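You operate a simulated robot arm through the tools that you are given. There is no shell and no other tool.

You are at the controls of a simulated two-armed robot. One attempt, no reset.

Task
Clear the jam: free the stop button, press jam reset and raise the beam to 105 cm.
Fine: lock the beam when it is up.

Only the result counts: the job must be done as asked and must still hold three seconds after the hand-in. Knocking over, shifting, dropping, spilling or breaking anything else fails it.

Robot
Two 7-joint arms with fingered hands on one trunk that stands fixed in place. Base frame: the origin is at the foot of the trunk, x ahead of it, y to its left, z up. Lengths are in m, angles in degrees, forces in N, time in s.
The left shoulder is at [0.026, 0.163, 1.14], the right one opposite. Payload 4 kg a hand.
The TCP of each hand is the grasp point between the finger pads, 0.036 m short of the fingertips. In the tool frame z runs along the fingers and y along their closing line. Largest opening 0.124 m; the body of the gripper starts 0.042 m behind the TCP. The gripper is a hand of 4 fingers: y runs from the thumb to the fingers, the wrist lies at [-0.015, -0.099, -0.189] in the tool frame.
Orientation is that of the tool frame in the base frame, as a unit quaternion [w, x, y, z]. With the fingers straight down and the wrist toward the robot, the tool's x, y and z point along [0, 1, 0], [1, 0, 0] and [0, 0, -1] of the base frame.

Tools
- The arms move only by the tool send_rows. It takes "left_commands", "right_commands" or both (then of equal length, played together; a hand with none holds still); each is a list of rows, each a list of 6 numbers: the shift along the base's x, y, z in m, then the turn, a rotation vector about the base's x, y, z in degrees. In form: [[dx, dy, dz, ax, ay, az], ...]. A call has 1 to 20 rows; each row is the pose to reach, as a shift and turn from the pose commanded when the call began. Rows are played at 5 a second. More than 0.05 m and 8.6 degrees between two rows, and nothing of the call is played. A pose out of reach is approached as far as the arm can. The call stops where the force on the tool passes 40 N (or 10 N more than at its start, if that is more) or the arm is blocked; 0.2 s more then pass. In this call time passes only in rows, and 0.2 s behind the last. It gives the time, the measured TCP pose, the force on the tool (base axes), the opening and the grip force at its end, in the units of the frame above (readings bear some noise), with the torque about the TCP (base axes, N m) and any sound that the robot's microphone picked up.
- Cameras (640 x 400 px; columns grow to the right, rows downward): "scene" is now at [0.1107, 0.0435, 1.3995]; the picture's right is [0.47, -0.88, -0.04], its down [-0.23, -0.08, -0.97] and it looks along [0.85, 0.46, -0.25] (base axes); focal length 344 px, centre (320, 200). "left" rides on the left gripper at [-0.075, -0.086, -0.123] in its tool frame; the picture's right is [-0.70, -0.34, 0.63], its down [0.64, -0.68, 0.35] and it looks along [0.32, 0.65, 0.69] (tool axes); focal length 275 px, centre (320, 200). "right" rides on the right gripper at [0.075, -0.086, -0.123] in its tool frame; the picture's right is [-0.70, 0.34, -0.63], its down [-0.64, -0.68, 0.35] and it looks along [-0.32, 0.65, 0.69] (tool axes); focal length 275 px, centre (320, 200). There is no depth. A picture from a camera that has moved, and an enlarged one, comes with that camera's place and axes in the base frame and with its lens.
- snapshot(camera): a new picture of that camera. It takes no simulated time.
- lift_body(by): slides the trunk up (or, below 0, down) by that many m; the arms and the scene camera ride with it, the base frame stays. It gives what a move gives, with no picture.
- move_fingers(index, middle, ring, thumb_bend, thumb_turn, hand): sets how far each is bent, from 0 (flat) to 1 (curled in); at 0.3 the hand is open as for a grip, at 0.7 the pads meet at the TCP. One left out holds its place. A second passes; each finger stops where it meets its share of the squeeze, and holds until it gets a number again. It is the only way to open and close the hand. It gives what a move gives, with no picture; readings hold the bend of each and the force on the fingers (four entries, about 0 where the hand has none), thumb and palm. thumb_turn goes from beside the hand (0) to across from the fingers (1), as for a grip.
- aim_head(pan, tilt): turns the head with the scene camera to pan (to the left, within 86 degrees either way) and tilt (down, from -29 to 69), counted from straight ahead of the robot. It gives what a move gives.
- close_up(camera, box): a new picture of the part [left, top, right, bottom] of that camera's present view, enlarged. It takes no simulated time.
- close_job(): hands the job in; it is judged then, once.

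Places have to be worked out from the pictures, the camera data and where the tool is seen. Open the grippers and draw the arms clear of the work before you hand the job in, unless the task says otherwise.

The tools are called after "Request:" by a JSON object that holds its "method" and its "body". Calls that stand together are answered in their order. send_rows: Moves the arms, as the interface text tells. Its arguments: {"type":"object","properties":{"left_commands":{"type":"array","items":{"type":"array","items":{"type":"number"}}},"right_commands":{"type":"array","items":{"type":"array","items":{"type":"number"}}}},"required":[]} The other tools are called the same way: lift_body (by) slides the trunk up or down; move_fingers (index, middle, ring, thumb_bend, thumb_turn, hand) moves the fingers one by one; aim_head (pan, tilt) turns the head that bears the scene camera; snapshot (camera) takes a picture; close_up (camera, box) takes an enlarged picture of a part of a camera's view; close_job () hands the job in.

At the start:

```text
t: 0.0
left_eef_pos: [0.5232, 0.6279, 1.323]
left_tcp_rot: [0.0, 0.707, 0.707, 0.0]
left_contact_force: [-0.1, -0.2, -1.0]
left_ft_torque: [0.03, -0.02, 0.02]
left_width: 0.1238
left_grip_force: 0.1
left_shape: jaw
left_bend: [0.3, 0.3, 0.3, 0.3, 0.98]
left_finger forces: [0.0, 0.1, 0.0, 0.0, 0.1, 0.0]
right_eef_pos: [0.6326, 0.0182, 1.3689]
right_tcp_rot: [0.0, 0.707, 0.707, 0.0]
right_contact_force: [0.7, 0.5, 0.1]
right_ft_torque: [-0.01, 0.02, 0.02]
right_width: 0.1236
right_grip_force: 0.0
right_shape: jaw
right_bend: [0.3, 0.3, 0.3, 0.3, 0.98]
right_finger forces: [0.1, 0.0, 0.0, 0.0, 0.1, 0.0]
trunk travel left (down, up): [-0.3, 0.178]
head pan, tilt: [27.8, 10.4]
```

scene: 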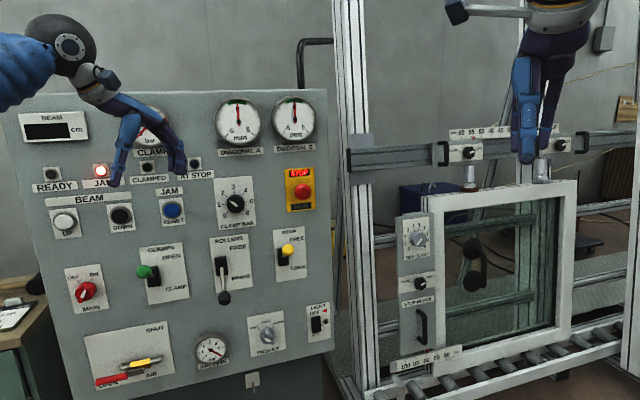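
right: 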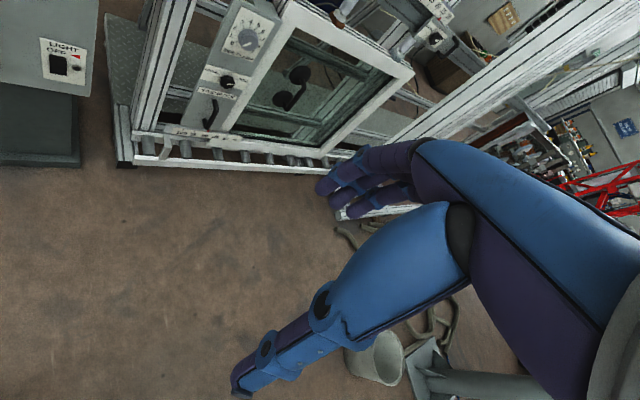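
left: 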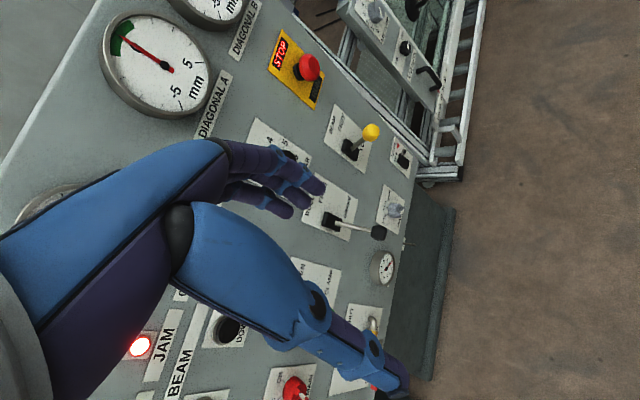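

I start by looking at the panel in detail before any motion.

Request:
{"method": "close_up", "body": {"camera": "scene", "box": [0, 90, 200, 215]}}

Request:
{"method": "close_up", "body": {"camera": "scene", "box": [190, 80, 350, 180]}}

Request:
{"method": "close_up", "body": {"camera": "scene", "box": [190, 160, 350, 260]}}

Request:
{"method": "close_up", "body": {"camera": "scene", "box": [190, 220, 350, 320]}}

Request:
{"method": "close_up", "body": {"camera": "scene", "box": [40, 180, 200, 280]}}

Request:
{"method": "close_up", "body": {"camera": "scene", "box": [40, 300, 200, 400]}}

Request:
{"method": "close_up", "body": {"camera": "scene", "box": [180, 300, 340, 400]}}

Request:
{"method": "close_up", "body": {"camera": "scene", "box": [340, 80, 640, 270]}}

Request:
{"method": "close_up", "body": {"camera": "scene", "box": [340, 210, 640, 400]}}

```text
3.20 times, centred on (100, 152) of scene
camera zoom: at [0.1107, 0.0435, 1.3995], right [0.47, -0.88, -0.04], down [-0.23, -0.08, -0.97], along [0.85, 0.46, -0.25], focal length 1100 px, centre (1024, 352)
```

zoom: 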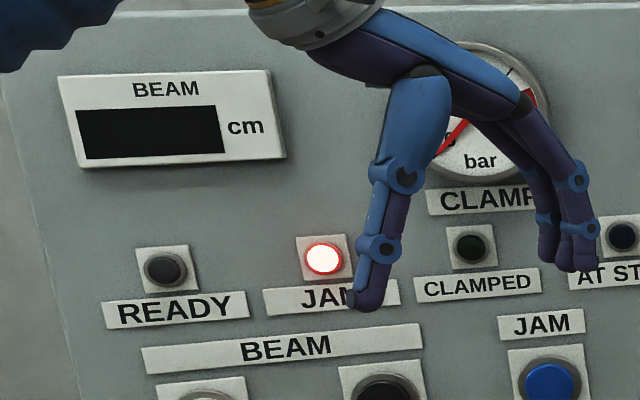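

```text
4.00 times, centred on (270, 130) of scene
camera zoom: at [0.1107, 0.0435, 1.3995], right [0.47, -0.88, -0.04], down [-0.23, -0.08, -0.97], along [0.85, 0.46, -0.25], focal length 1374 px, centre (520, 480)
```

zoom: 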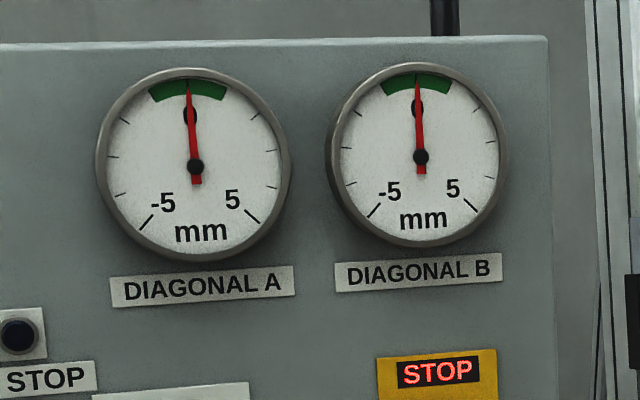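

```text
4.00 times, centred on (270, 210) of scene
camera zoom: at [0.1107, 0.0435, 1.3995], right [0.47, -0.88, -0.04], down [-0.23, -0.08, -0.97], along [0.85, 0.46, -0.25], focal length 1374 px, centre (520, 160)
```

zoom: 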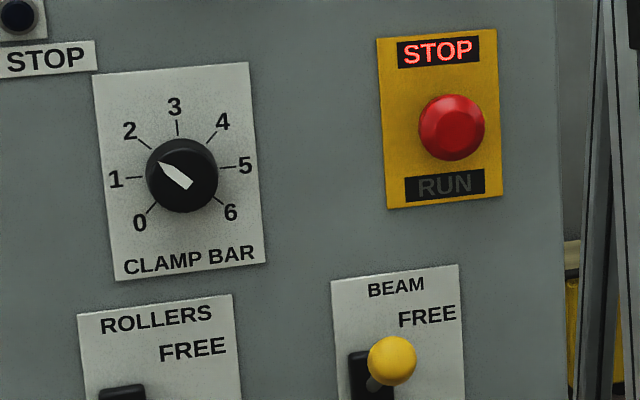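

```text
4.00 times, centred on (270, 270) of scene
camera zoom: at [0.1107, 0.0435, 1.3995], right [0.47, -0.88, -0.04], down [-0.23, -0.08, -0.97], along [0.85, 0.46, -0.25], focal length 1374 px, centre (520, -80)
```

zoom: 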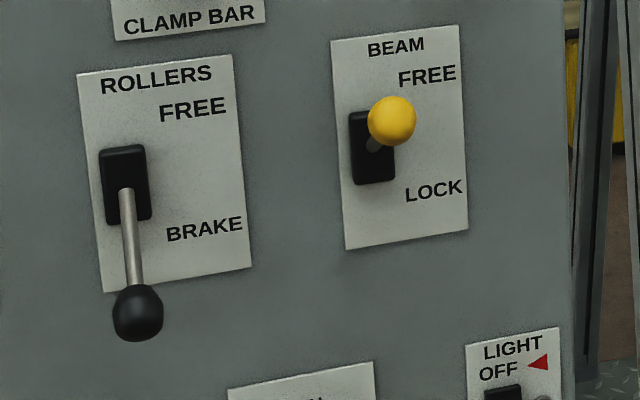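

```text
4.00 times, centred on (120, 230) of scene
camera zoom: at [0.1107, 0.0435, 1.3995], right [0.47, -0.88, -0.04], down [-0.23, -0.08, -0.97], along [0.85, 0.46, -0.25], focal length 1374 px, centre (1120, 80)
```

zoom: 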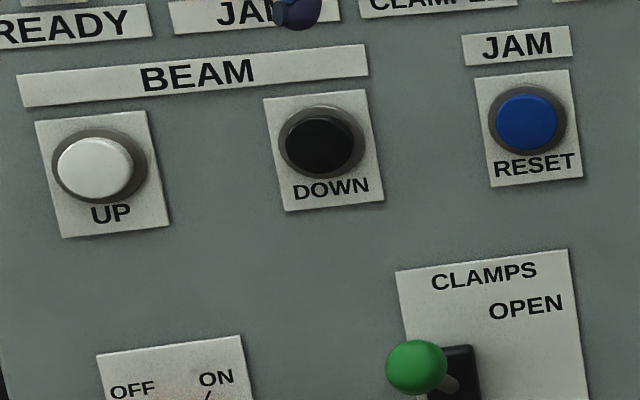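

```text
4.00 times, centred on (120, 350) of scene
camera zoom: at [0.1107, 0.0435, 1.3995], right [0.47, -0.88, -0.04], down [-0.23, -0.08, -0.97], along [0.85, 0.46, -0.25], focal length 1374 px, centre (1120, -400)
```

zoom: 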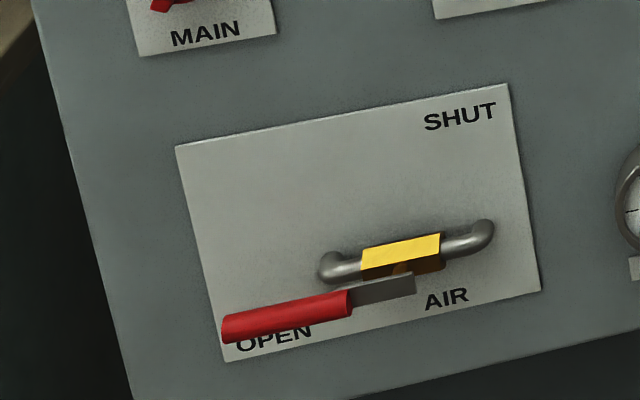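

```text
4.00 times, centred on (260, 350) of scene
camera zoom: at [0.1107, 0.0435, 1.3995], right [0.47, -0.88, -0.04], down [-0.23, -0.08, -0.97], along [0.85, 0.46, -0.25], focal length 1374 px, centre (560, -400)
```

zoom: 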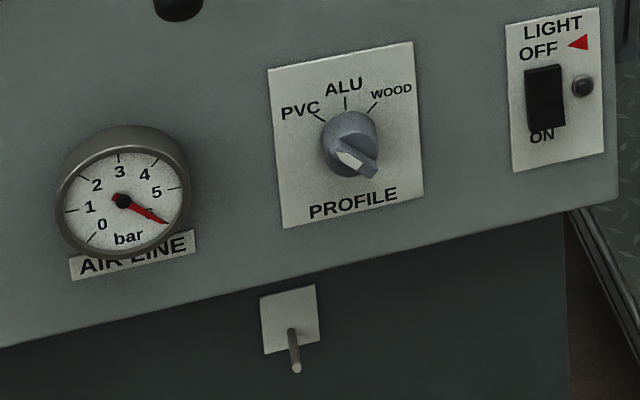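

```text
2.11 times, centred on (490, 175) of scene
camera zoom: at [0.1107, 0.0435, 1.3995], right [0.47, -0.88, -0.04], down [-0.23, -0.08, -0.97], along [0.85, 0.46, -0.25], focal length 723 px, centre (-38, 253)
```

zoom: 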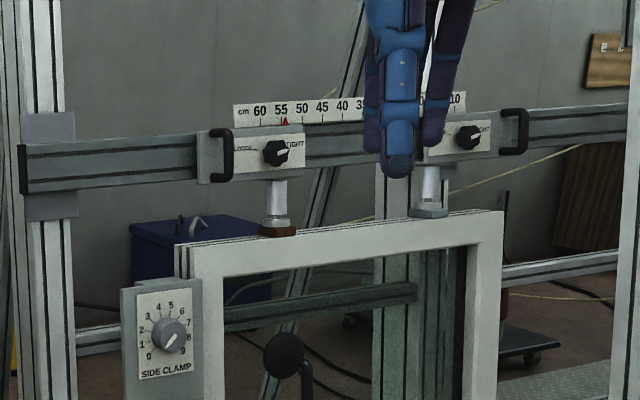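

```text
2.11 times, centred on (490, 305) of scene
camera zoom: at [0.1107, 0.0435, 1.3995], right [0.47, -0.88, -0.04], down [-0.23, -0.08, -0.97], along [0.85, 0.46, -0.25], focal length 723 px, centre (-38, -21)
```

zoom: 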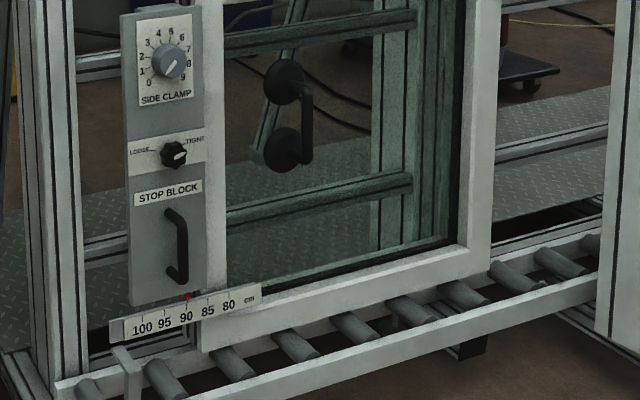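

The stop is latched (STOP lit), jam lamp is on and the display dark; beam lever is at FREE. I need accurate panel geometry, so I enlarge the left camera's view.

Request:
{"method": "close_up", "body": {"camera": "left", "box": [80, 0, 400, 200]}}

Request:
{"method": "close_up", "body": {"camera": "left", "box": [240, 20, 440, 145]}}

Request:
{"method": "close_up", "body": {"camera": "left", "box": [120, 200, 440, 400]}}

Request:
{"method": "close_up", "body": {"camera": "scene", "box": [50, 240, 210, 340]}}

```text
2.00 times, centred on (240, 100) of left
camera zoom: at [0.437, 0.5519, 1.4467], right [-0.34, -0.7, -0.63], down [-0.68, 0.64, -0.35], along [0.65, 0.32, -0.69], focal length 551 px, centre (480, 400)
```

zoom: 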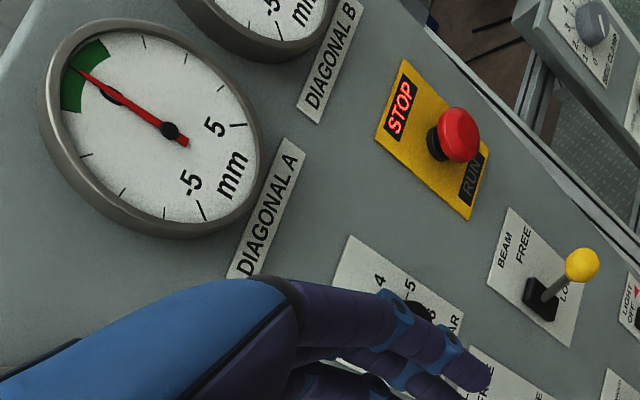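

```text
3.20 times, centred on (340, 82) of left
camera zoom: at [0.437, 0.5519, 1.4467], right [-0.34, -0.7, -0.63], down [-0.68, 0.64, -0.35], along [0.65, 0.32, -0.69], focal length 881 px, centre (256, 576)
```

zoom: 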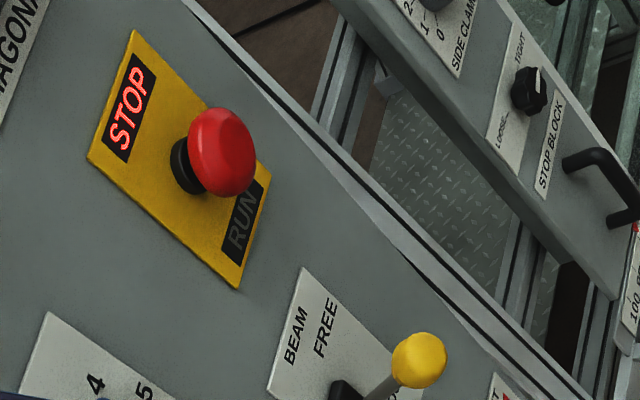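

```text
2.00 times, centred on (280, 300) of left
camera zoom: at [0.437, 0.5519, 1.4467], right [-0.34, -0.7, -0.63], down [-0.68, 0.64, -0.35], along [0.65, 0.32, -0.69], focal length 551 px, centre (400, 0)
```

zoom: 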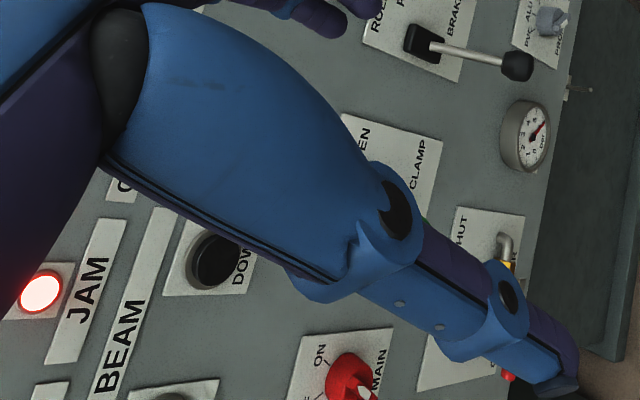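

```text
4.00 times, centred on (130, 290) of scene
camera zoom: at [0.1107, 0.0435, 1.3995], right [0.47, -0.88, -0.04], down [-0.23, -0.08, -0.97], along [0.85, 0.46, -0.25], focal length 1374 px, centre (1080, -160)
```

zoom: 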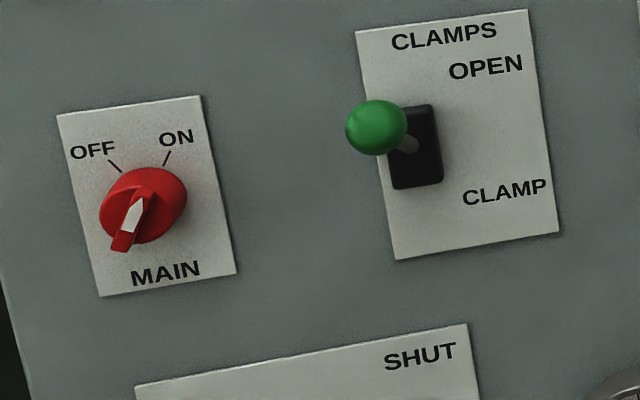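

I estimate the stop mushroom at about [0.987, 0.576, 1.167] on a vertical panel facing about [-0.70, -0.72, 0]. I zoom further on the button, the beam lever, and the beam scale.

Request:
{"method": "close_up", "body": {"camera": "scene", "box": [280, 165, 320, 215]}}

Request:
{"method": "close_up", "body": {"camera": "left", "box": [265, 25, 333, 115]}}

Request:
{"method": "close_up", "body": {"camera": "scene", "box": [420, 115, 600, 215]}}

Request:
{"method": "snapshot", "body": {"camera": "right"}}

```text
8.00 times, centred on (300, 190) of scene
camera zoom: at [0.1107, 0.0435, 1.3995], right [0.47, -0.88, -0.04], down [-0.23, -0.08, -0.97], along [0.85, 0.46, -0.25], focal length 2749 px, centre (480, 280)
```

zoom: 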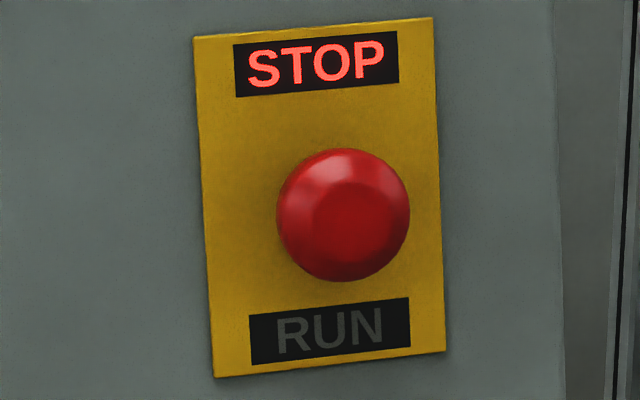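

```text
4.44 times, centred on (299, 70) of left
camera zoom: at [0.437, 0.5519, 1.4467], right [-0.34, -0.7, -0.63], down [-0.68, 0.64, -0.35], along [0.65, 0.32, -0.69], focal length 1224 px, centre (413, 778)
```

zoom: 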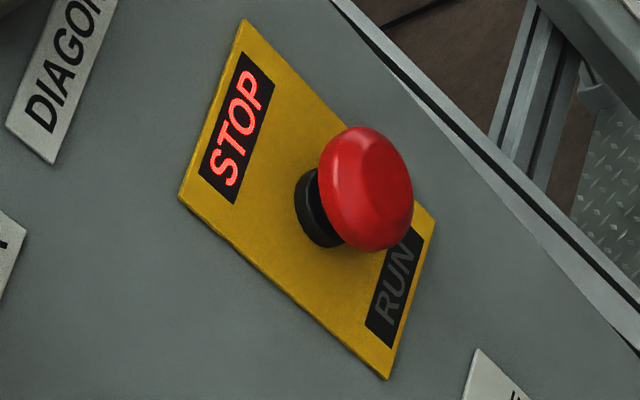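

```text
3.56 times, centred on (510, 165) of scene
camera zoom: at [0.1107, 0.0435, 1.3995], right [0.47, -0.88, -0.04], down [-0.23, -0.08, -0.97], along [0.85, 0.46, -0.25], focal length 1222 px, centre (-356, 324)
```

zoom: 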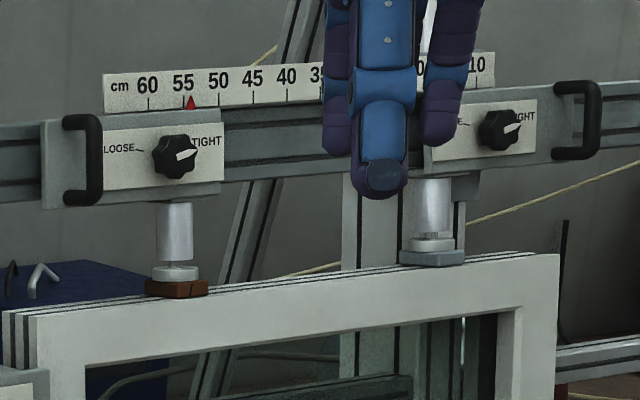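

```text
taken
camera right: at [0.5446, 0.0954, 1.4931], right [0.34, -0.7, 0.63], down [-0.68, -0.64, -0.35], along [0.65, -0.32, -0.69], focal length 275 px, centre (320, 200)
```

right: 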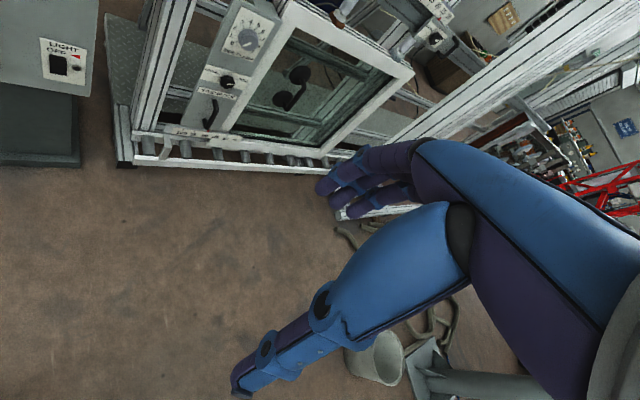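

No marking tells twist versus pull, so I will grip the mushroom and try both. First I turn the left hand to point at the panel (thumb below, fingers above) and bring it about 18 cm in front of the button.

Request:
{"method": "send_rows", "body": {"left_commands": [[0.026, -0.014, -0.012, 2.77, -6.52, 2.77], [0.052, -0.028, -0.024, 5.53, -13.03, 5.53], [0.078, -0.042, -0.036, 8.3, -19.55, 8.3], [0.104, -0.056, -0.048, 11.06, -26.06, 11.06], [0.13, -0.07, -0.06, 13.83, -32.58, 13.83], [0.156, -0.084, -0.072, 16.59, -39.09, 16.59], [0.183, -0.098, -0.084, 19.36, -45.61, 19.36], [0.209, -0.112, -0.096, 22.12, -52.12, 22.12], [0.235, -0.126, -0.108, 24.89, -58.64, 24.89], [0.261, -0.14, -0.12, 27.65, -65.15, 27.65], [0.287, -0.154, -0.132, 30.42, -71.67, 30.42], [0.313, -0.168, -0.144, 33.18, -78.18, 33.18], [0.339, -0.182, -0.156, 35.95, -84.7, 35.95]]}}

```text
t: 2.8
left_eef_pos: [0.8643, 0.4467, 1.1654]
left_tcp_rot: [0.265, 0.265, 0.655, 0.656]
left_contact_force: [0.6, 0.0, -0.5]
left_ft_torque: [0.0, 0.01, 0.01]
left_width: 0.1238
left_grip_force: 0.1
left_shape: jaw
left_bend: [0.3, 0.3, 0.3, 0.3, 0.98]
left_finger forces: [0.1, 0.1, 0.1, 0.1, 0.0, 0.1]
right_eef_pos: [0.6341, 0.0188, 1.3683]
right_tcp_rot: [-0.001, 0.707, 0.707, -0.001]
right_contact_force: [0.7, -0.6, -0.9]
right_ft_torque: [0.0, 0.01, 0.01]
right_width: 0.1234
right_grip_force: 0.1
right_shape: jaw
right_bend: [0.3, 0.3, 0.3, 0.3, 0.98]
right_finger forces: [0.0, 0.0, 0.1, 0.0, 0.0, 0.1]
trunk travel left (down, up): [-0.3, 0.178]
head pan, tilt: [27.8, 10.4]
```

The hand reached its pre-grasp pose. I look from the scene and left cameras to check the alignment.

Request:
{"method": "snapshot", "body": {"camera": "scene"}}

Request:
{"method": "snapshot", "body": {"camera": "left"}}

Request:
{"method": "snapshot", "body": {"camera": "right"}}

```text
taken
camera scene: at [0.113, 0.0428, 1.3992], right [0.47, -0.88, -0.04], down [-0.24, -0.08, -0.97], along [0.85, 0.46, -0.25], focal length 344 px, centre (320, 200)
```

scene: 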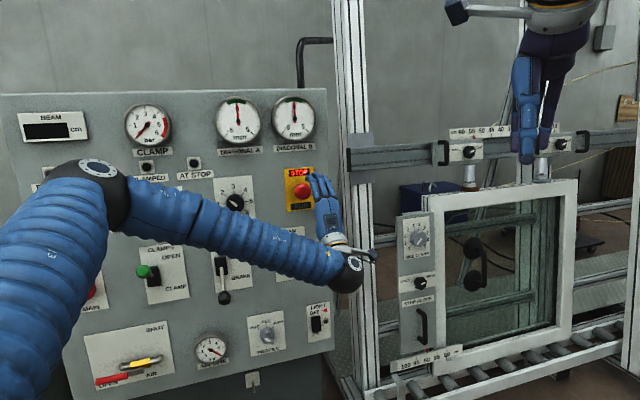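

```text
taken
camera left: at [0.8331, 0.3063, 1.0811], right [0.94, -0.03, -0.34], down [-0.22, 0.7, -0.68], along [0.25, 0.72, 0.65], focal length 275 px, centre (320, 200)
```

left: 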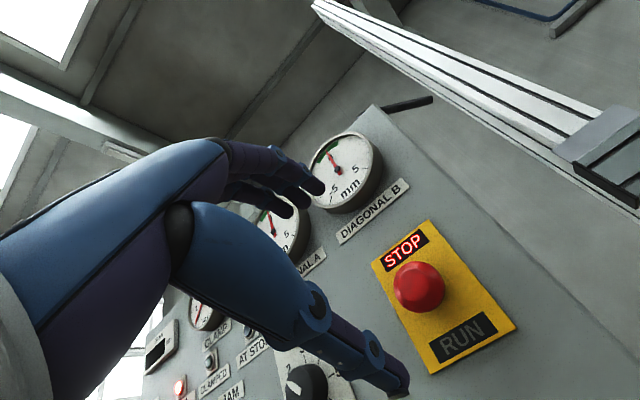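

```text
taken
camera right: at [0.5473, 0.0951, 1.4916], right [0.34, -0.7, 0.63], down [-0.68, -0.64, -0.34], along [0.65, -0.31, -0.69], focal length 275 px, centre (320, 200)
```

right: 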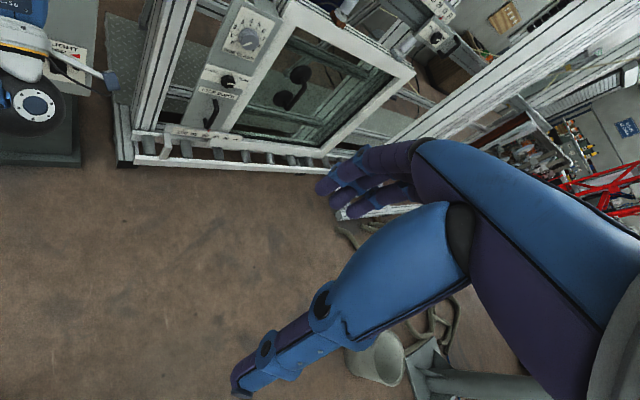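

Triangulation with the new left view puts the button at ≈[0.985, 0.577, 1.171], panel plane x+y≈1.60, so the hand is well aimed. I advance to about 6 cm short and check again.

Request:
{"method": "send_rows", "body": {"left_commands": [[0.02, 0.021, 0.002, 0, 0, -0.5], [0.04, 0.043, 0.004, 0, 0, -1], [0.055, 0.06, 0.005, 0, 0, -1], [0.07, 0.076, 0.006, 0, 0, -1]]}}

Request:
{"method": "snapshot", "body": {"camera": "left"}}

Request:
{"method": "close_up", "body": {"camera": "scene", "box": [240, 130, 400, 230]}}

```text
t: 3.8
left_eef_pos: [0.929, 0.5235, 1.1705]
left_tcp_rot: [0.27, 0.271, 0.654, 0.653]
left_contact_force: [0.0, 0.2, 0.4]
left_ft_torque: [-0.03, 0.0, -0.02]
left_width: 0.1239
left_grip_force: 0.0
left_shape: jaw
left_bend: [0.3, 0.3, 0.3, 0.3, 0.98]
left_finger forces: [0.0, 0.1, 0.1, 0.0, 0.1, 0.0]
right_eef_pos: [0.6333, 0.0195, 1.3693]
right_tcp_rot: [-0.001, 0.707, 0.707, -0.001]
right_contact_force: [0.4, -0.7, 1.6]
right_ft_torque: [-0.01, 0.0, -0.02]
right_width: 0.1236
right_grip_force: 0.0
right_shape: jaw
right_bend: [0.3, 0.3, 0.3, 0.3, 0.98]
right_finger forces: [0.1, 0.0, 0.1, 0.0, 0.1, 0.0]
trunk travel left (down, up): [-0.3, 0.178]
head pan, tilt: [27.8, 10.4]
```

```text
taken
camera left: at [0.8963, 0.3829, 1.0865], right [0.94, -0.04, -0.34], down [-0.21, 0.7, -0.68], along [0.27, 0.71, 0.65], focal length 275 px, centre (320, 200)
```

left: 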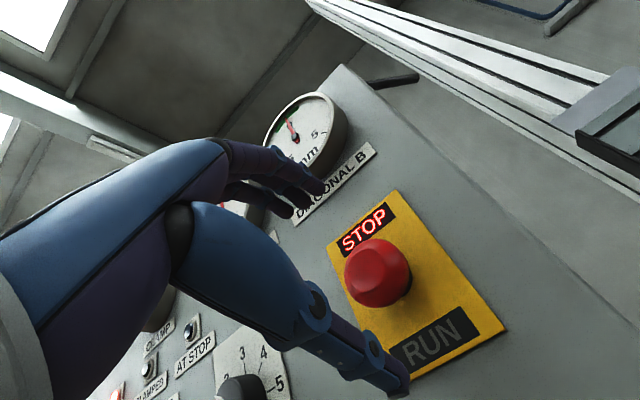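

```text
4.00 times, centred on (320, 180) of scene
camera zoom: at [0.1116, 0.0437, 1.3994], right [0.47, -0.88, -0.04], down [-0.24, -0.08, -0.97], along [0.85, 0.46, -0.25], focal length 1374 px, centre (320, 280)
```

zoom: 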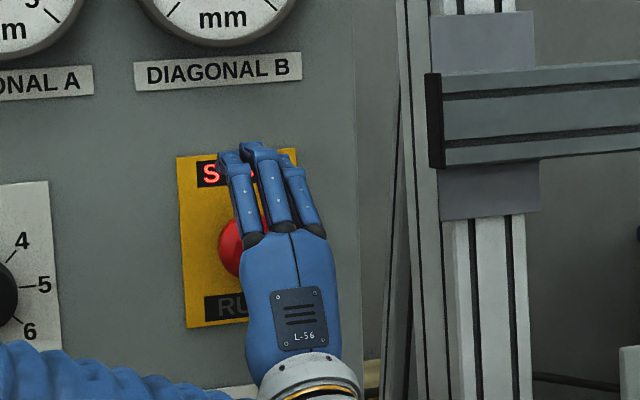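

The button remains at ≈[0.986, 0.576, 1.173]; 7.7 cm ahead of the TCP. I advance 6 cm so that the pads straddle the mushroom.

Request:
{"method": "send_rows", "body": {"left_commands": [[0.015, 0.014, 0, 0, 0, 0], [0.03, 0.027, 0, 0, 0, 0], [0.038, 0.035, 0, 0, 0, 0], [0.044, 0.041, 0, 0, 0, 0]]}}

Request:
{"method": "snapshot", "body": {"camera": "left"}}

Request:
{"method": "close_up", "body": {"camera": "scene", "box": [240, 130, 400, 230]}}

```text
t: 4.8
left_eef_pos: [0.9747, 0.5624, 1.1721]
left_tcp_rot: [0.27, 0.27, 0.654, 0.653]
left_contact_force: [1.3, 0.7, -0.4]
left_ft_torque: [0.01, 0.04, 0.0]
left_width: 0.1238
left_grip_force: 0.1
left_shape: jaw
left_bend: [0.3, 0.3, 0.3, 0.3, 0.98]
left_finger forces: [0.0, 0.0, 0.0, 0.0, 0.0, 0.0]
right_eef_pos: [0.6328, 0.0195, 1.369]
right_tcp_rot: [0.0, 0.707, 0.707, 0.0]
right_contact_force: [0.1, 0.6, -0.8]
right_ft_torque: [-0.01, 0.0, -0.01]
right_width: 0.1238
right_grip_force: 0.0
right_shape: jaw
right_bend: [0.3, 0.3, 0.3, 0.3, 0.98]
right_finger forces: [0.1, 0.1, 0.1, 0.1, 0.0, 0.0]
trunk travel left (down, up): [-0.3, 0.178]
head pan, tilt: [27.8, 10.4]
```

```text
taken
camera left: at [0.9412, 0.4216, 1.0877], right [0.94, -0.04, -0.34], down [-0.21, 0.7, -0.68], along [0.27, 0.71, 0.65], focal length 275 px, centre (320, 200)
```

left: 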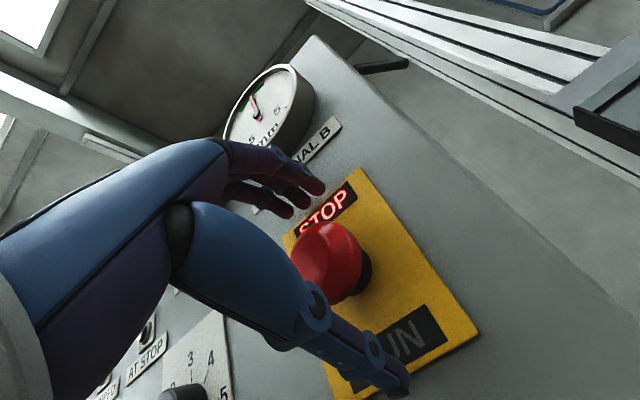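

```text
4.00 times, centred on (320, 180) of scene
camera zoom: at [0.1113, 0.0435, 1.3994], right [0.47, -0.88, -0.04], down [-0.24, -0.08, -0.97], along [0.85, 0.46, -0.25], focal length 1374 px, centre (320, 280)
```

zoom: 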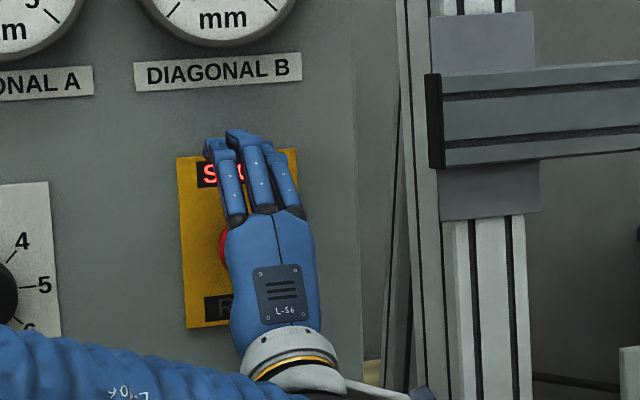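

The mushroom is now between the thumb and fingers with no contact forces. I close the hand on it.

Request:
{"method": "move_fingers", "body": {"hand": "left", "index": 0.7, "middle": 0.7, "ring": 0.7, "thumb_bend": 0.7}}

Request:
{"method": "snapshot", "body": {"camera": "left"}}

Request:
{"method": "close_up", "body": {"camera": "scene", "box": [240, 130, 400, 230]}}

```text
t: 5.8
left_eef_pos: [0.9761, 0.5614, 1.1712]
left_tcp_rot: [0.269, 0.271, 0.654, 0.653]
left_contact_force: [-11.1, -9.1, -18.3]
left_ft_torque: [-0.35, 0.49, -0.05]
left_width: 0.0441
left_grip_force: 19.3
left_shape: fingers
left_bend: [0.65, 0.68, 0.69, 0.54, 0.97]
left_finger forces: [6.6, 2.7, 1.6, 0.0, 27.5, 0.0]
right_eef_pos: [0.6331, 0.0193, 1.3675]
right_tcp_rot: [0.0, 0.707, 0.707, -0.001]
right_contact_force: [0.3, 0.6, 0.9]
right_ft_torque: [-0.03, -0.02, -0.01]
right_width: 0.1235
right_grip_force: 0.1
right_shape: jaw
right_bend: [0.3, 0.3, 0.3, 0.3, 0.98]
right_finger forces: [0.0, 0.0, 0.0, 0.0, 0.0, 0.0]
trunk travel left (down, up): [-0.3, 0.178]
head pan, tilt: [27.8, 10.4]
```

```text
taken
camera left: at [0.9412, 0.421, 1.0863], right [0.94, -0.05, -0.34], down [-0.21, 0.7, -0.68], along [0.27, 0.71, 0.65], focal length 275 px, centre (320, 200)
```

left: 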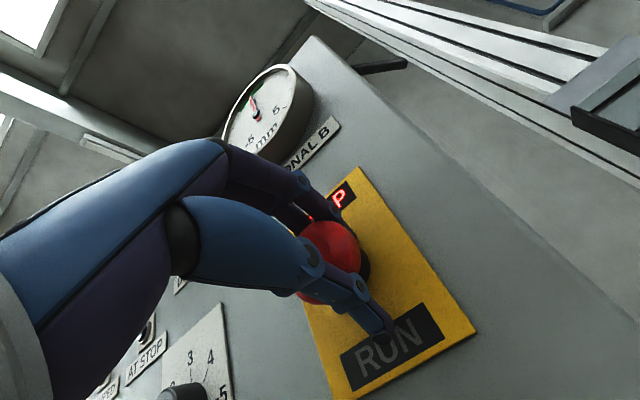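

```text
4.00 times, centred on (320, 180) of scene
camera zoom: at [0.1117, 0.0433, 1.3993], right [0.47, -0.88, -0.04], down [-0.24, -0.08, -0.97], along [0.85, 0.46, -0.25], focal length 1374 px, centre (320, 280)
```

zoom: 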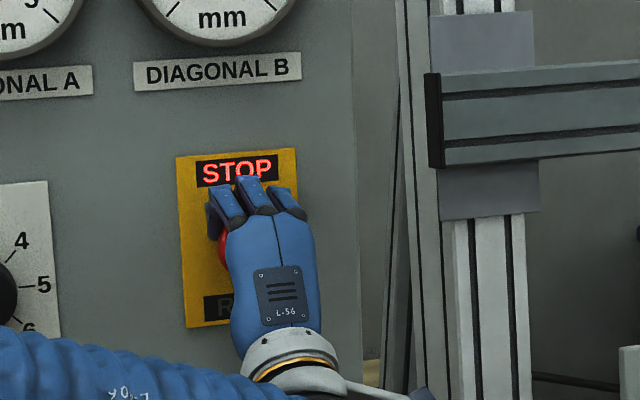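

The thumb carries most of the load (hand pushed down 18 N), so the button sits lower than the TCP. I lower the hand a few millimetres to balance the grip.

Request:
{"method": "send_rows", "body": {"left_commands": [[0, 0, -0.003, 0, 0, 0], [0, 0, -0.006, 0, 0, 0], [0, 0, -0.008, 0, 0, 0]]}}

Request:
{"method": "move_fingers", "body": {"hand": "left", "index": 0.78, "middle": 0.78, "ring": 0.78, "thumb_bend": 0.7}}

```text
t: 6.6
left_eef_pos: [0.9755, 0.5604, 1.1669]
left_tcp_rot: [0.271, 0.269, 0.653, 0.654]
left_contact_force: [-6.0, -7.1, 2.2]
left_ft_torque: [-0.01, 0.23, -0.07]
left_width: 0.0437
left_grip_force: 20.9
left_shape: fingers
left_bend: [0.63, 0.67, 0.68, 0.56, 0.97]
left_finger forces: [14.9, 5.5, 2.7, 0.0, 18.4, 0.1]
right_eef_pos: [0.632, 0.018, 1.3693]
right_tcp_rot: [0.001, 0.707, 0.707, -0.001]
right_contact_force: [-0.1, 0.4, 0.1]
right_ft_torque: [-0.02, -0.01, 0.03]
right_width: 0.1238
right_grip_force: 0.1
right_shape: jaw
right_bend: [0.3, 0.3, 0.3, 0.3, 0.98]
right_finger forces: [0.0, 0.1, 0.0, 0.1, 0.1, 0.0]
trunk travel left (down, up): [-0.3, 0.178]
head pan, tilt: [27.8, 10.4]
```

```text
t: 7.6
left_eef_pos: [0.9761, 0.5612, 1.1656]
left_tcp_rot: [0.271, 0.27, 0.653, 0.653]
left_contact_force: [6.0, -1.1, 10.5]
left_ft_torque: [-0.04, 0.67, -0.28]
left_width: 0.0424
left_grip_force: 28.3
left_shape: fingers
left_bend: [0.61, 0.65, 0.68, 0.56, 0.97]
left_finger forces: [12.5, 13.4, 9.0, 0.1, 21.7, 0.0]
right_eef_pos: [0.632, 0.0178, 1.3703]
right_tcp_rot: [0.001, 0.708, 0.707, 0.0]
right_contact_force: [1.7, 0.6, 0.5]
right_ft_torque: [0.02, -0.03, 0.03]
right_width: 0.1237
right_grip_force: 0.0
right_shape: jaw
right_bend: [0.3, 0.3, 0.3, 0.3, 0.98]
right_finger forces: [0.0, 0.1, 0.1, 0.0, 0.0, 0.0]
trunk travel left (down, up): [-0.3, 0.178]
head pan, tilt: [27.8, 10.4]
```

Grip is balanced now at ≈28 N. I twist the button clockwise about the panel axis in small steps.

Request:
{"method": "send_rows", "body": {"left_commands": [[0, 0, 0, 4, 4, 0], [0, 0, 0, 8, 8, 0], [0, 0, 0, 12, 12, 0], [0, 0, 0, 16, 16, 0], [0, 0, 0, 20, 20, 0], [0, 0, 0, 24, 24, 0], [0, 0, 0, 28, 28, 0], [0, 0, 0, 32, 32, 0]]}}

Request:
{"method": "snapshot", "body": {"camera": "scene"}}

Request:
{"method": "snapshot", "body": {"camera": "left"}}

```text
t: 9.4
left_eef_pos: [0.9728, 0.5676, 1.1684]
left_tcp_rot: [-0.002, 0.498, 0.501, 0.708]
left_contact_force: [-19.8, 22.6, 16.6]
left_ft_torque: [-1.55, -0.99, 0.4]
left_width: 0.0354
left_grip_force: 61.4
left_shape: fingers
left_bend: [0.6, 0.72, 0.71, 0.62, 0.85]
left_finger forces: [18.1, 10.6, 57.2, 0.1, 36.9, 0.1]
right_eef_pos: [0.6278, 0.0217, 1.3706]
right_tcp_rot: [0.002, 0.708, 0.707, 0.0]
right_contact_force: [0.0, -0.2, 0.0]
right_ft_torque: [0.03, 0.0, 0.0]
right_width: 0.1238
right_grip_force: 0.0
right_shape: jaw
right_bend: [0.3, 0.3, 0.3, 0.3, 0.98]
right_finger forces: [0.0, 0.0, 0.1, 0.1, 0.1, 0.0]
trunk travel left (down, up): [-0.3, 0.178]
head pan, tilt: [27.8, 10.4]
```

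```text
taken
camera scene: at [0.1071, 0.0454, 1.3999], right [0.47, -0.88, -0.03], down [-0.23, -0.09, -0.97], along [0.85, 0.46, -0.24], focal length 344 px, centre (320, 200)
```

scene: 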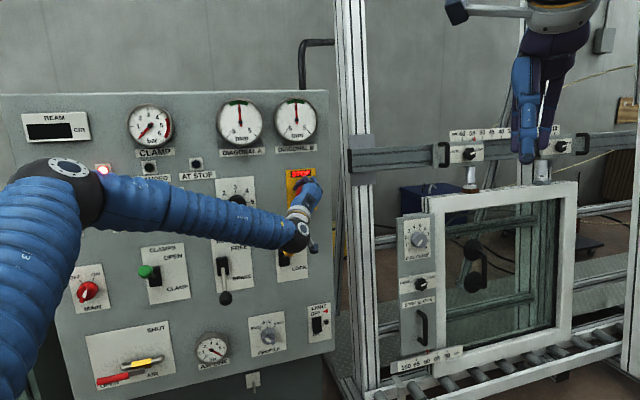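

```text
taken
camera left: at [0.8801, 0.4849, 1.0555], right [0.63, 0.27, -0.73], down [-0.42, 0.91, -0.02], along [0.65, 0.32, 0.68], focal length 275 px, centre (320, 200)
```

left: 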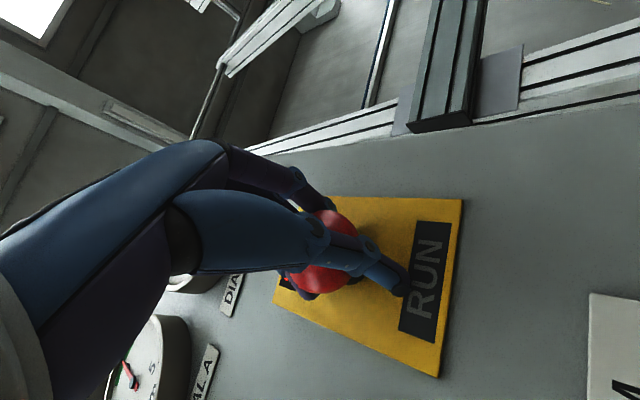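

The twist met about 1.8 N·m resistance. I check whether the indicator changed.

Request:
{"method": "close_up", "body": {"camera": "scene", "box": [250, 150, 350, 280]}}

Request:
{"method": "close_up", "body": {"camera": "left", "box": [240, 170, 480, 320]}}

```text
3.08 times, centred on (300, 215) of scene
camera zoom: at [0.1071, 0.0454, 1.3999], right [0.47, -0.88, -0.03], down [-0.23, -0.09, -0.97], along [0.85, 0.46, -0.24], focal length 1057 px, centre (382, 154)
```

zoom: 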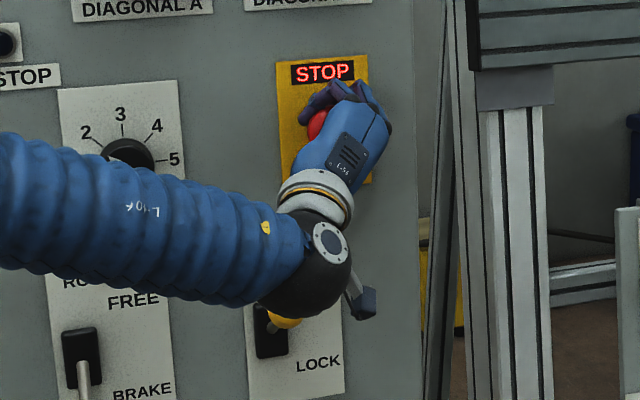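

```text
2.67 times, centred on (360, 245) of left
camera zoom: at [0.8801, 0.4849, 1.0555], right [0.63, 0.27, -0.73], down [-0.42, 0.91, -0.02], along [0.65, 0.32, 0.68], focal length 734 px, centre (213, 80)
```

zoom: 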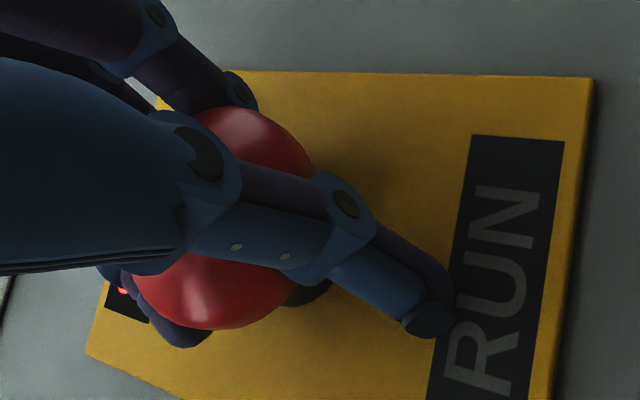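

Still STOP after a 45° clockwise twist, so I rotate back to neutral and then pull straight out.

Request:
{"method": "send_rows", "body": {"left_commands": [[0, 0, 0, -5, -5, 0], [0, 0, 0, -10, -10, 0], [0, 0, 0, -15, -15, 0], [0, 0, 0, -20, -20, 0], [0, 0, 0, -25, -25, 0], [0, 0, 0, -30, -30, 0], [0, 0, 0, -32, -32, 0]]}}

Request:
{"method": "snapshot", "body": {"camera": "left"}}

```text
t: 11.0
left_eef_pos: [0.9778, 0.5574, 1.164]
left_tcp_rot: [0.271, 0.272, 0.653, 0.653]
left_contact_force: [17.3, -16.9, 2.1]
left_ft_torque: [0.5, 1.06, -0.46]
left_width: 0.0334
left_grip_force: 26.4
left_shape: fingers
left_bend: [0.71, 0.65, 0.68, 0.57, 0.98]
left_finger forces: [15.6, 11.4, 8.7, 0.0, 17.7, 0.0]
right_eef_pos: [0.6346, 0.0177, 1.3669]
right_tcp_rot: [-0.001, 0.707, 0.707, 0.0]
right_contact_force: [0.3, 0.1, -0.2]
right_ft_torque: [0.02, -0.02, 0.0]
right_width: 0.124
right_grip_force: 0.0
right_shape: jaw
right_bend: [0.3, 0.3, 0.3, 0.3, 0.98]
right_finger forces: [0.0, 0.1, 0.0, 0.0, 0.1, 0.0]
trunk travel left (down, up): [-0.3, 0.178]
head pan, tilt: [27.8, 10.4]
```

```text
taken
camera left: at [0.9433, 0.4172, 1.0796], right [0.94, -0.05, -0.34], down [-0.21, 0.7, -0.68], along [0.27, 0.71, 0.65], focal length 275 px, centre (320, 200)
```

left: 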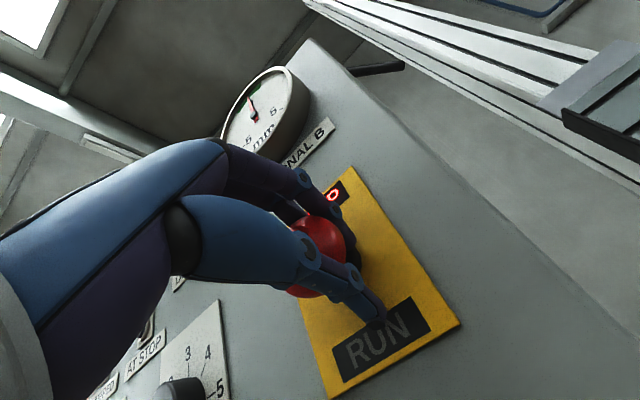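

The hand is back to neutral with the mushroom still gripped. I pull straight out from the panel in small steps.

Request:
{"method": "send_rows", "body": {"left_commands": [[-0.003, -0.003, 0, 0, 0, 0], [-0.006, -0.006, 0, 0, 0, 0], [-0.009, -0.009, 0, 0, 0, 0], [-0.012, -0.012, 0, 0, 0, 0], [-0.015, -0.015, 0, 0, 0, 0], [-0.018, -0.018, 0, 0, 0, 0]]}}

Request:
{"method": "snapshot", "body": {"camera": "left"}}

Request:
{"method": "close_up", "body": {"camera": "scene", "box": [240, 150, 340, 250]}}

```text
t: 11.8
left_eef_pos: [0.9707, 0.5531, 1.1648]
left_tcp_rot: [0.27, 0.273, 0.654, 0.652]
left_contact_force: [37.6, -4.6, 3.7]
left_ft_torque: [0.4, 1.26, -0.67]
left_width: 0.0345
left_grip_force: 29.9
left_shape: fingers
left_bend: [0.71, 0.65, 0.69, 0.58, 0.97]
left_finger forces: [19.8, 13.1, 11.8, 0.0, 15.1, 0.0]
right_eef_pos: [0.6358, 0.0206, 1.3663]
right_tcp_rot: [-0.001, 0.708, 0.707, -0.001]
right_contact_force: [0.4, -0.3, 0.3]
right_ft_torque: [-0.01, -0.01, -0.01]
right_width: 0.1239
right_grip_force: 0.1
right_shape: jaw
right_bend: [0.3, 0.3, 0.3, 0.3, 0.98]
right_finger forces: [0.1, 0.0, 0.0, 0.0, 0.0, 0.0]
trunk travel left (down, up): [-0.3, 0.178]
head pan, tilt: [27.8, 10.4]
heard: click
stopped in row 4 (left hand): the force on the tool passed its limit at 43 N (the readings are from after the stop); the commanded pose is now the measured one
```

```text
taken
camera left: at [0.9368, 0.413, 1.0793], right [0.94, -0.05, -0.34], down [-0.21, 0.7, -0.68], along [0.27, 0.71, 0.65], focal length 275 px, centre (320, 200)
```

left: 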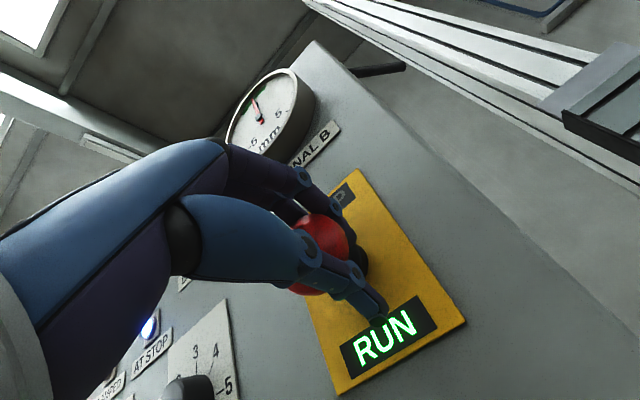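

```text
4.00 times, centred on (290, 200) of scene
camera zoom: at [0.1145, 0.044, 1.3992], right [0.47, -0.88, -0.04], down [-0.24, -0.08, -0.97], along [0.85, 0.46, -0.25], focal length 1374 px, centre (440, 200)
```

zoom: 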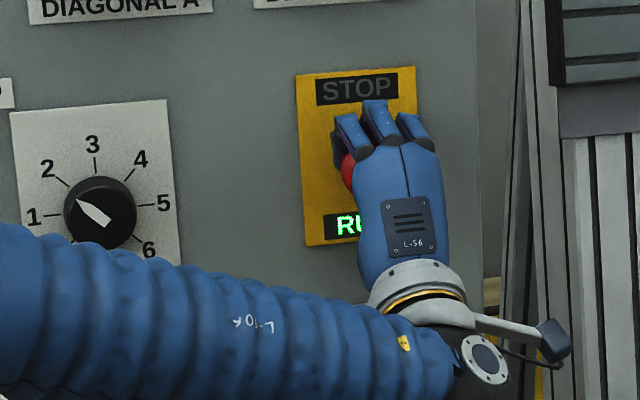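

A click, and RUN is lit: the button is free. I open the hand and back straight off without pushing the mushroom.

Request:
{"method": "move_fingers", "body": {"hand": "left", "index": 0.3, "middle": 0.3, "ring": 0.3, "thumb_bend": 0.3}}

Request:
{"method": "send_rows", "body": {"left_commands": [[-0.01, -0.01, 0, 0, 0, 0], [-0.03, -0.03, 0, 0, 0, 0], [-0.06, -0.06, 0, 0, 0, 0], [-0.09, -0.09, 0, 0, 0, 0], [-0.12, -0.12, 0, 0, 0, 0]]}}

Request:
{"method": "snapshot", "body": {"camera": "scene"}}

Request:
{"method": "snapshot", "body": {"camera": "left"}}

```text
t: 12.8
left_eef_pos: [0.9673, 0.5541, 1.1663]
left_tcp_rot: [0.27, 0.271, 0.653, 0.653]
left_contact_force: [0.1, 0.5, 0.1]
left_ft_torque: [0.0, 0.03, 0.02]
left_width: 0.1229
left_grip_force: 0.1
left_shape: fingers
left_bend: [0.3, 0.3, 0.3, 0.3, 0.97]
left_finger forces: [0.1, 0.0, 0.0, 0.0, 0.0, 0.0]
right_eef_pos: [0.6319, 0.0192, 1.3693]
right_tcp_rot: [-0.001, 0.707, 0.707, 0.001]
right_contact_force: [0.2, -0.6, -0.4]
right_ft_torque: [0.02, 0.01, 0.0]
right_width: 0.1239
right_grip_force: 0.2
right_shape: jaw
right_bend: [0.3, 0.3, 0.3, 0.3, 0.98]
right_finger forces: [0.1, 0.0, 0.0, 0.0, 0.0, 0.0]
trunk travel left (down, up): [-0.3, 0.178]
head pan, tilt: [27.8, 10.4]
```

```text
t: 14.0
left_eef_pos: [0.8447, 0.4342, 1.1658]
left_tcp_rot: [0.27, 0.269, 0.654, 0.654]
left_contact_force: [-0.6, 0.4, 0.3]
left_ft_torque: [0.02, 0.04, -0.01]
left_width: 0.123
left_grip_force: 0.1
left_shape: fingers
left_bend: [0.3, 0.3, 0.3, 0.3, 0.97]
left_finger forces: [0.1, 0.0, 0.0, 0.0, 0.1, 0.1]
right_eef_pos: [0.6317, 0.0194, 1.3691]
right_tcp_rot: [-0.001, 0.707, 0.707, 0.0]
right_contact_force: [0.3, 0.7, -0.3]
right_ft_torque: [0.04, -0.01, 0.0]
right_width: 0.1236
right_grip_force: 0.0
right_shape: jaw
right_bend: [0.3, 0.3, 0.3, 0.3, 0.98]
right_finger forces: [0.1, 0.1, 0.0, 0.0, 0.0, 0.1]
trunk travel left (down, up): [-0.3, 0.178]
head pan, tilt: [27.8, 10.4]
```

```text
taken
camera scene: at [0.1104, 0.0428, 1.3996], right [0.47, -0.88, -0.04], down [-0.23, -0.08, -0.97], along [0.85, 0.46, -0.25], focal length 344 px, centre (320, 200)
```

scene: 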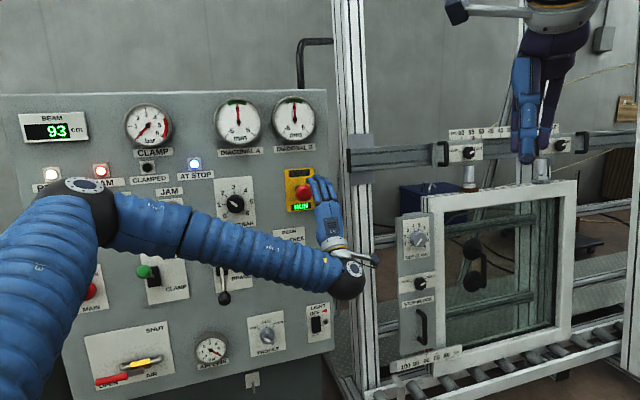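

```text
taken
camera left: at [0.8113, 0.2939, 1.0811], right [0.94, -0.04, -0.34], down [-0.21, 0.7, -0.68], along [0.26, 0.71, 0.65], focal length 275 px, centre (320, 200)
```

left: 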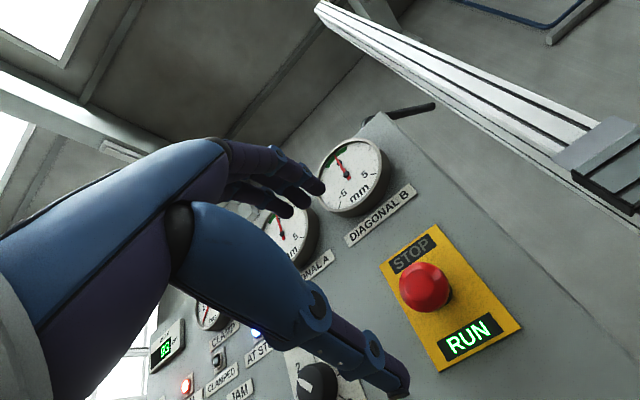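

Display now reads 93 cm and the stop is on RUN. I pinch the fingers to make a poking tip and move in front of JAM RESET, judged at ≈[0.731, 0.854, 1.15].

Request:
{"method": "move_fingers", "body": {"hand": "left", "index": 0.7, "middle": 0.7, "ring": 0.7, "thumb_bend": 0.7}}

Request:
{"method": "send_rows", "body": {"left_commands": [[-0.025, 0.02, -0.001, 0, 0, 0], [-0.05, 0.05, -0.003, 0, 0, 0], [-0.07, 0.08, -0.004, 0, 0, 0], [-0.09, 0.11, -0.006, 0, 0, 0], [-0.108, 0.143, -0.008, 0, 0, 0], [-0.124, 0.175, -0.009, 0, 0, 0], [-0.14, 0.207, -0.01, 0, 0, 0], [-0.155, 0.239, -0.012, 0, 0, 0], [-0.17, 0.271, -0.013, 0, 0, 0], [-0.185, 0.303, -0.014, 0, 0, 0], [-0.199, 0.335, -0.016, 0, 0, 0]]}}

Request:
{"method": "snapshot", "body": {"camera": "scene"}}

Request:
{"method": "snapshot", "body": {"camera": "left"}}

```text
t: 15.0
left_eef_pos: [0.8452, 0.4344, 1.1651]
left_tcp_rot: [0.272, 0.27, 0.653, 0.653]
left_contact_force: [-0.1, 0.0, 0.6]
left_ft_torque: [0.0, 0.01, 0.01]
left_width: 0.0012
left_grip_force: 0.0
left_shape: fingers
left_bend: [0.7, 0.7, 0.7, 0.7, 0.97]
left_finger forces: [0.1, 0.1, 0.0, 0.0, 0.0, 0.0]
right_eef_pos: [0.6321, 0.0196, 1.3687]
right_tcp_rot: [-0.001, 0.707, 0.707, 0.0]
right_contact_force: [-0.8, -0.8, 0.3]
right_ft_torque: [0.0, -0.02, 0.01]
right_width: 0.124
right_grip_force: 0.0
right_shape: jaw
right_bend: [0.3, 0.3, 0.3, 0.3, 0.98]
right_finger forces: [0.0, 0.1, 0.0, 0.0, 0.1, 0.1]
trunk travel left (down, up): [-0.3, 0.178]
head pan, tilt: [27.8, 10.4]
```

```text
t: 17.4
left_eef_pos: [0.6457, 0.7693, 1.151]
left_tcp_rot: [0.272, 0.271, 0.653, 0.653]
left_contact_force: [1.1, -0.3, 0.5]
left_ft_torque: [-0.03, 0.01, -0.03]
left_width: 0.0011
left_grip_force: 0.0
left_shape: fingers
left_bend: [0.7, 0.7, 0.7, 0.7, 0.97]
left_finger forces: [0.0, 0.0, 0.0, 0.0, 0.0, 0.1]
right_eef_pos: [0.6309, 0.0195, 1.3689]
right_tcp_rot: [0.0, 0.708, 0.707, 0.0]
right_contact_force: [0.3, 0.8, -0.4]
right_ft_torque: [-0.01, -0.01, -0.03]
right_width: 0.1238
right_grip_force: 0.0
right_shape: jaw
right_bend: [0.3, 0.3, 0.3, 0.3, 0.98]
right_finger forces: [0.0, 0.0, 0.0, 0.1, 0.0, 0.1]
trunk travel left (down, up): [-0.3, 0.178]
head pan, tilt: [27.8, 10.4]
```

```text
taken
camera scene: at [0.1103, 0.0448, 1.3995], right [0.46, -0.88, -0.03], down [-0.23, -0.09, -0.97], along [0.85, 0.46, -0.25], focal length 344 px, centre (320, 200)
```

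scene: 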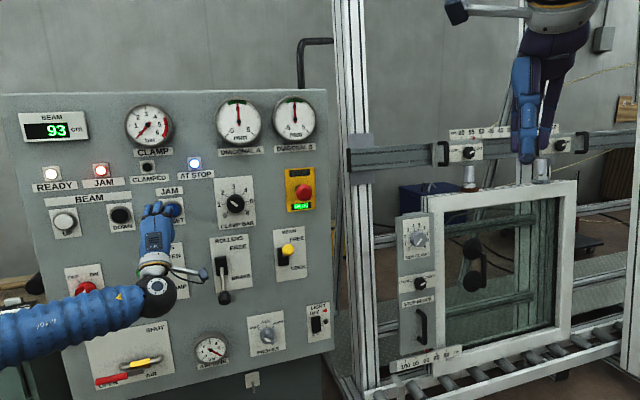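

```text
taken
camera left: at [0.6129, 0.6295, 1.0666], right [0.94, -0.05, -0.34], down [-0.21, 0.7, -0.68], along [0.27, 0.71, 0.65], focal length 275 px, centre (320, 200)
```

left: 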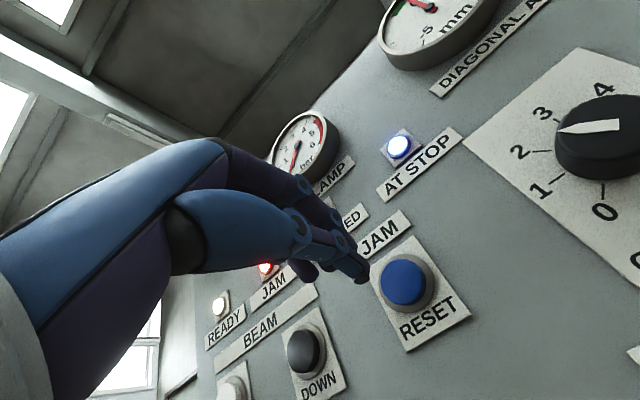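

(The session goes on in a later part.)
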